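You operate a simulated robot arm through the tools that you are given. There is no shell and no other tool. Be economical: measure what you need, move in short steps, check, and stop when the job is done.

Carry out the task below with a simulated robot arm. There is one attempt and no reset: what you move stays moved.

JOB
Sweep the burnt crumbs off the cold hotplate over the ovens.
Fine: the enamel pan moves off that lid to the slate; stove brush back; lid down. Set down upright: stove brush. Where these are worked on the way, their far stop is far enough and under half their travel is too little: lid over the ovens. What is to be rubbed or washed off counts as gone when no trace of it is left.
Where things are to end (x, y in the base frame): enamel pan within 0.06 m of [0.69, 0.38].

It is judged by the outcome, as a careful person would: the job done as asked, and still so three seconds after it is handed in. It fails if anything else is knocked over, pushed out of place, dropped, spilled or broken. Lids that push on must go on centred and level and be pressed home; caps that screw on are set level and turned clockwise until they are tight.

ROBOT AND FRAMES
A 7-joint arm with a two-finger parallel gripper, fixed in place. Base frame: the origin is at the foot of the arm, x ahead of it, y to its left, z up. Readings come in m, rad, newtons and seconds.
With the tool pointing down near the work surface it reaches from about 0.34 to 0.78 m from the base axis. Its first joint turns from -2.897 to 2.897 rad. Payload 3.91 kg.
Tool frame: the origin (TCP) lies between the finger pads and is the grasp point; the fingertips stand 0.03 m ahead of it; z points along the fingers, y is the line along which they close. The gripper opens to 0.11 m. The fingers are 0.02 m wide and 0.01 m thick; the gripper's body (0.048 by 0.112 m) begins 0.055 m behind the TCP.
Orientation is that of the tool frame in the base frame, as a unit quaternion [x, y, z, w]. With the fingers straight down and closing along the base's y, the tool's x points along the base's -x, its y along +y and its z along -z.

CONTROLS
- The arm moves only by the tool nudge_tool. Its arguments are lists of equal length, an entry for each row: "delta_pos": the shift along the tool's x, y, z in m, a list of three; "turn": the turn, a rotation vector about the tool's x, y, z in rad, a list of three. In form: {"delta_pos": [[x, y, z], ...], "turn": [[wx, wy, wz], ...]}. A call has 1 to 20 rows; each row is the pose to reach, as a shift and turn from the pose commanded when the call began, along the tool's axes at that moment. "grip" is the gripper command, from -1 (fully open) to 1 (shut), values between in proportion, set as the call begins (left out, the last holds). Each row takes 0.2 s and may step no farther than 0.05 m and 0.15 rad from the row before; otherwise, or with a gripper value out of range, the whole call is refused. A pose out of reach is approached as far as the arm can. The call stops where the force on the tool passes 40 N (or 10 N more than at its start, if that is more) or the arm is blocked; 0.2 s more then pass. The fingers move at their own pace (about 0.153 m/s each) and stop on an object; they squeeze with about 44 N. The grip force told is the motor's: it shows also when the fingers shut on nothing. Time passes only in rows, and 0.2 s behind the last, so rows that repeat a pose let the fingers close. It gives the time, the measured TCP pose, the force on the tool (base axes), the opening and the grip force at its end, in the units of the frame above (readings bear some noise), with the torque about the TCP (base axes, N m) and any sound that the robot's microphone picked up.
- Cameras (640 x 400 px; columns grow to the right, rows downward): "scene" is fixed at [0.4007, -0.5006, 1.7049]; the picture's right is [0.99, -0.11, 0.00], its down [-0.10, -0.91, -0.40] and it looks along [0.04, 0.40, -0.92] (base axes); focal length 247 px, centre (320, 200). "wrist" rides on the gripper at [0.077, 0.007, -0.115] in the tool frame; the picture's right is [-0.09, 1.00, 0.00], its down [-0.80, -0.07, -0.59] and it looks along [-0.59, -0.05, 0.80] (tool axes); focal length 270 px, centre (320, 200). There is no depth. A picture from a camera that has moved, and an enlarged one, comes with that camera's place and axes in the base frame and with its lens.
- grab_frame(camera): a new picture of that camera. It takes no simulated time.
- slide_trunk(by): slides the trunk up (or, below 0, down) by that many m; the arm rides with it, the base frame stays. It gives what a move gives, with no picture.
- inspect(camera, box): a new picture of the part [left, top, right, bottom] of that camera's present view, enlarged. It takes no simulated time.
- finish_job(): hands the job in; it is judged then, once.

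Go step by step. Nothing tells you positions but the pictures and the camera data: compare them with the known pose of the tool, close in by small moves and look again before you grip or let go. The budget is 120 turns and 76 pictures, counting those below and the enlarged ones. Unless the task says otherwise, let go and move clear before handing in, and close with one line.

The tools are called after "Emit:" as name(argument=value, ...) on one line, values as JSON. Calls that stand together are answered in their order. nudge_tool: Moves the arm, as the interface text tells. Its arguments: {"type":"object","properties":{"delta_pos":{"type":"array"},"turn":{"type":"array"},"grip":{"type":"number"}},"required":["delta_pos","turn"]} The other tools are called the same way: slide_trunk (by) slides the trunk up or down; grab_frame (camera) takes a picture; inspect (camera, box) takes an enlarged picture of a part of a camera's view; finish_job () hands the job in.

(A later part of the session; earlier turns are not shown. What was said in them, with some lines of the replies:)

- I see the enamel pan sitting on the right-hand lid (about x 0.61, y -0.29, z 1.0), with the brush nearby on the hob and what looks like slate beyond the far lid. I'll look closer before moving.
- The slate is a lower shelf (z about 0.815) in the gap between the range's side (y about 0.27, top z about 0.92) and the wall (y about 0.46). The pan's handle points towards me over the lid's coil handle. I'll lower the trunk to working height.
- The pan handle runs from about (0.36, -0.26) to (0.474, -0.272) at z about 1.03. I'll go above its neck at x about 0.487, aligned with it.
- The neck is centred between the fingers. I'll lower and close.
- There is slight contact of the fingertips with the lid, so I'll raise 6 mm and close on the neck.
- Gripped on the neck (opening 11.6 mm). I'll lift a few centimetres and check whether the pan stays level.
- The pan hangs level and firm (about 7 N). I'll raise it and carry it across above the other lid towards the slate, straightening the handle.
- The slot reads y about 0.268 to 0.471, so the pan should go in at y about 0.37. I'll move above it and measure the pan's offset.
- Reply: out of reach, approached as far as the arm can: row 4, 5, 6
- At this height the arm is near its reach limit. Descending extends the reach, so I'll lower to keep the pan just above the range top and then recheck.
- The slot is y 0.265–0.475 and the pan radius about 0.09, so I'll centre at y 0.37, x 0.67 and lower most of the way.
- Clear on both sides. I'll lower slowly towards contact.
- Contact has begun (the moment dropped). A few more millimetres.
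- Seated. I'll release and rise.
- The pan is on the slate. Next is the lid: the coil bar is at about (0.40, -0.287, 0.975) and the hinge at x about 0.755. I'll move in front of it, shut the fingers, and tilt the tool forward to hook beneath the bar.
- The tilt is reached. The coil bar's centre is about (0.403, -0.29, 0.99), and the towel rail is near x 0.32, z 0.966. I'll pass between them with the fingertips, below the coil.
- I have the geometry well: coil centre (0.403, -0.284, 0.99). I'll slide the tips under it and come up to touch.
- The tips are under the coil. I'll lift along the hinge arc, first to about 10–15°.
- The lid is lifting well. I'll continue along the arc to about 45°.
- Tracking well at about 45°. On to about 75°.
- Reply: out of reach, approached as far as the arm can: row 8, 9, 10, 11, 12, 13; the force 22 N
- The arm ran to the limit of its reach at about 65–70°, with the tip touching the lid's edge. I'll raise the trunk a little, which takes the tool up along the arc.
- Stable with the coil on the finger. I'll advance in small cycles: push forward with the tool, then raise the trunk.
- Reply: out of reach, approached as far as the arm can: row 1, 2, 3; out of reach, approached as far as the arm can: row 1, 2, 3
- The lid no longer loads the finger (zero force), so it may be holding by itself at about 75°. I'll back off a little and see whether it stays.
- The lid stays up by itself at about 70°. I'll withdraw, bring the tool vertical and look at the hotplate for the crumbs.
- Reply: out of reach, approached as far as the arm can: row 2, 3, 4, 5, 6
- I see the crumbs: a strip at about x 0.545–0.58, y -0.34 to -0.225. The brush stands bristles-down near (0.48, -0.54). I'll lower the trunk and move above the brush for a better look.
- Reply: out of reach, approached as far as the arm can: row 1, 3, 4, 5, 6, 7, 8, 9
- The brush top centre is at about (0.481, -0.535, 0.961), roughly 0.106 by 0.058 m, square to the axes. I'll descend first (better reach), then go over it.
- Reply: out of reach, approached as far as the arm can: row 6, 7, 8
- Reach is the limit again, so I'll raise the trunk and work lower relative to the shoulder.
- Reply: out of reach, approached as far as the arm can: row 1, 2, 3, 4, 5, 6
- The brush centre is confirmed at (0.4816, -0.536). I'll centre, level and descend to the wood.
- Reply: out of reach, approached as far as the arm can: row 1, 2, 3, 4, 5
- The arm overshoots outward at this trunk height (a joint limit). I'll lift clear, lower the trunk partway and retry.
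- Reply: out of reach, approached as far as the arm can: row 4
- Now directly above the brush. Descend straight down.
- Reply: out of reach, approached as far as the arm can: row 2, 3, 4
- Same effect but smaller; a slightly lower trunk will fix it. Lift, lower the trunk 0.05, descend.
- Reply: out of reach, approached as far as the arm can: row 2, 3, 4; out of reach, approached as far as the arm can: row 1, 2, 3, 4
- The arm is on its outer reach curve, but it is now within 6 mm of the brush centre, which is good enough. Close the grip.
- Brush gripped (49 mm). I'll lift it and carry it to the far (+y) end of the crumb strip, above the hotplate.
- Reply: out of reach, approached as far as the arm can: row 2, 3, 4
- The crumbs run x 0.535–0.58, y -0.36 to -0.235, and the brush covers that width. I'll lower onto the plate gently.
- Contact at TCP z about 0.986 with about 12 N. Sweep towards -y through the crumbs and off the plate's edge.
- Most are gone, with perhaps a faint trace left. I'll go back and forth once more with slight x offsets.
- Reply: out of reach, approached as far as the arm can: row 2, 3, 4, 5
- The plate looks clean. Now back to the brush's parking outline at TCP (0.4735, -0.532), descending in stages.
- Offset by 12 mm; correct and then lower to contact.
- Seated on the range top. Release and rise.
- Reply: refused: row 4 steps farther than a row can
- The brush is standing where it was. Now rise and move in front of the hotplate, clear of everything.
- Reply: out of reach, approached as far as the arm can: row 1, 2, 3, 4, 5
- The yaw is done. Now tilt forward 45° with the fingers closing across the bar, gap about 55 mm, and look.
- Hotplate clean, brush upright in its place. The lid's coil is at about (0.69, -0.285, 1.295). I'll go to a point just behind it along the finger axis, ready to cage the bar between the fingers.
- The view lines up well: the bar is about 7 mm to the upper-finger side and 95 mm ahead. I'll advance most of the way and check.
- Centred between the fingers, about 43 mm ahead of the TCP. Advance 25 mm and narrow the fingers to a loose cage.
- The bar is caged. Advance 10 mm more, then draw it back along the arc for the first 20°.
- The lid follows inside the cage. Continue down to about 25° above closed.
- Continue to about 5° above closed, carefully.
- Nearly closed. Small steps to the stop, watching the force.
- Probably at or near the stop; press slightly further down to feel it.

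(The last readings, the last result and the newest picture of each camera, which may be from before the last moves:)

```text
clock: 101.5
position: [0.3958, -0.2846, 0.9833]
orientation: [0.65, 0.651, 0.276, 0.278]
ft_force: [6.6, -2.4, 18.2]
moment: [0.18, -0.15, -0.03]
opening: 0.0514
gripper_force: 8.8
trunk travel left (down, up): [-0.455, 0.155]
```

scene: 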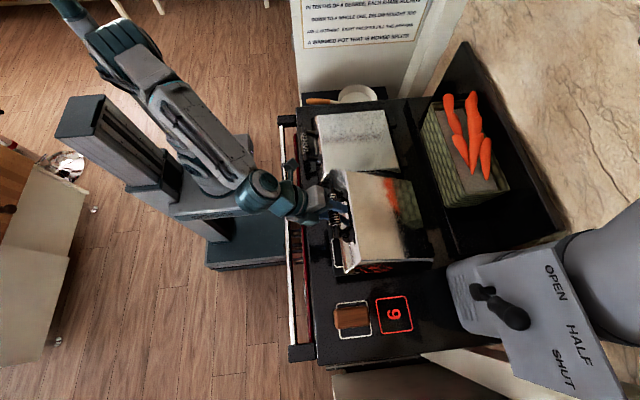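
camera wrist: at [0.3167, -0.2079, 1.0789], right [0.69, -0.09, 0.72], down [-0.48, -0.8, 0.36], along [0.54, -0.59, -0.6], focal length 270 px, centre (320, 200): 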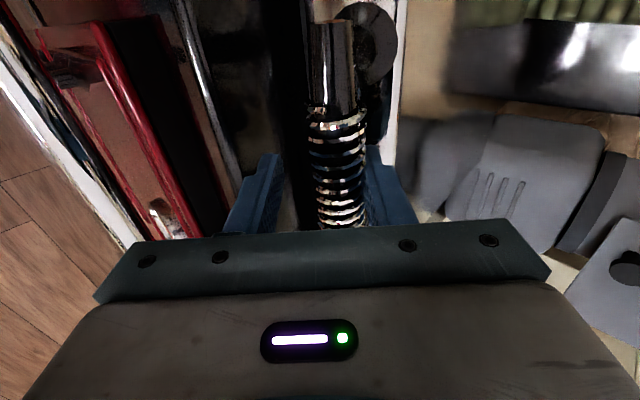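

The stop is felt (18 N). Open slightly and withdraw along the finger axis.

Emit:
nudge_tool(delta_pos=[[0, 0.006, -0.005], [0, 0.006, -0.005]], turn=[[0, 0, 0], [0, 0, 0]], grip=-0.15)

Emit:
nudge_tool(delta_pos=[[0, 0, -0.02], [0, 0, -0.04], [0, 0, -0.06], [0, 0.02, -0.09], [0, 0.05, -0.11], [0, 0.08, -0.13]], turn=[[0, 0, 0], [0, 0, 0], [0, 0, 0], [0, 0, 0], [0, 0, 0], [0, 0, 0]])

Emit:
grab_frame(camera="scene")

Emit:
inspect(camera="scene", box=[270, 170, 430, 270])

```text
clock: 102.1
position: [0.3946, -0.2835, 0.9896]
orientation: [0.652, 0.651, 0.275, 0.276]
ft_force: [0.3, 0.6, 0.1]
moment: [-0.02, -0.03, 0.01]
opening: 0.0633
gripper_force: 0.2
trunk travel left (down, up): [-0.455, 0.155]
```

```text
clock: 103.5
position: [0.3571, -0.2825, 1.1397]
orientation: [0.651, 0.651, 0.275, 0.277]
ft_force: [-0.5, -0.6, -0.3]
moment: [-0.01, 0.0, 0.0]
opening: 0.0632
gripper_force: 0.1
trunk travel left (down, up): [-0.455, 0.155]
```

```text
6 pictures are left
```

scene: 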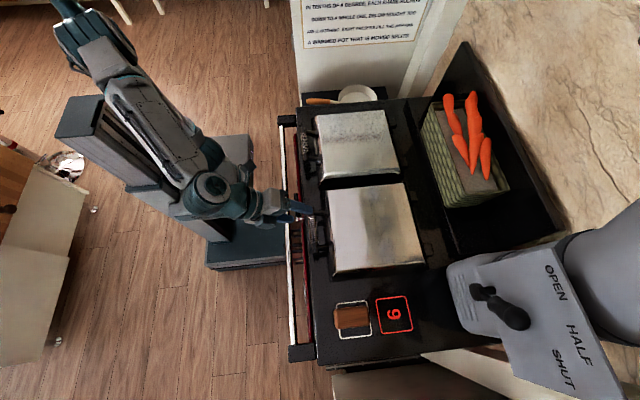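

```text
4.00 times, centred on (350, 220) of scene
camera zoom: at [0.4007, -0.5006, 1.7049], right [0.99, -0.11, 0.0], down [-0.1, -0.91, -0.4], along [0.04, 0.4, -0.92], focal length 987 px, centre (200, 120)
```

zoom: 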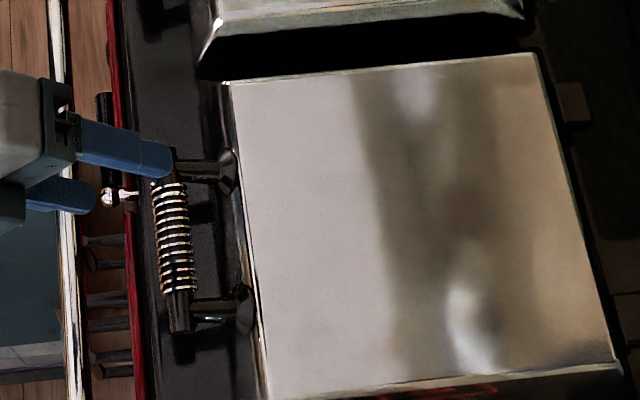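

The lid is down, matching its starting outline, and the brush stands in its frame. One last check of the pan and brush.

Emit:
inspect(camera="scene", box=[280, 50, 440, 150])

Emit:
inspect(camera="scene", box=[280, 260, 440, 360])

```text
4.00 times, centred on (360, 100) of scene
camera zoom: at [0.4007, -0.5006, 1.7049], right [0.99, -0.11, 0.0], down [-0.1, -0.91, -0.4], along [0.04, 0.4, -0.92], focal length 987 px, centre (160, 600)
```

zoom: 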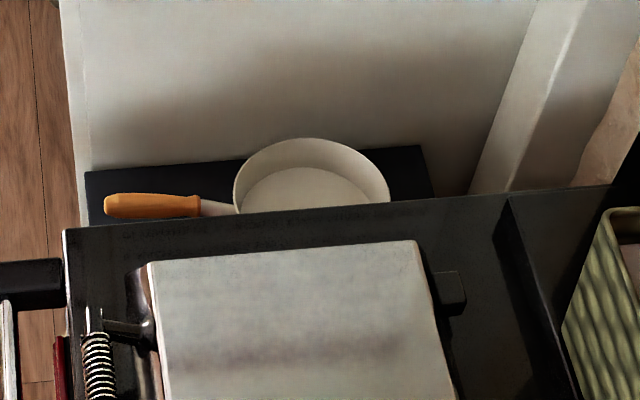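

```text
4.00 times, centred on (360, 310) of scene
camera zoom: at [0.4007, -0.5006, 1.7049], right [0.99, -0.11, 0.0], down [-0.1, -0.91, -0.4], along [0.04, 0.4, -0.92], focal length 987 px, centre (160, -240)
```

zoom: 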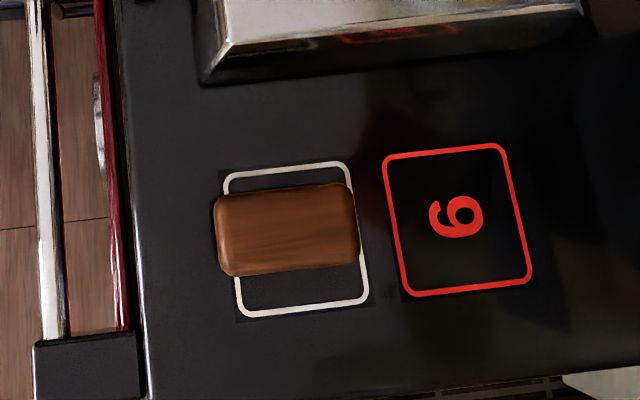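

Everything is in place: the pan is at about (0.67, 0.37) on the slate, the brush is upright in its frame, the lid is closed and the arm is clear. Handing in.

Emit:
finish_job()

```text
The job is handed in.
```

The burnt crumbs are swept off the cold hotplate. The lid is back down, the brush stands upright in its frame, and the enamel pan is on the slate at about (0.67, 0.37).
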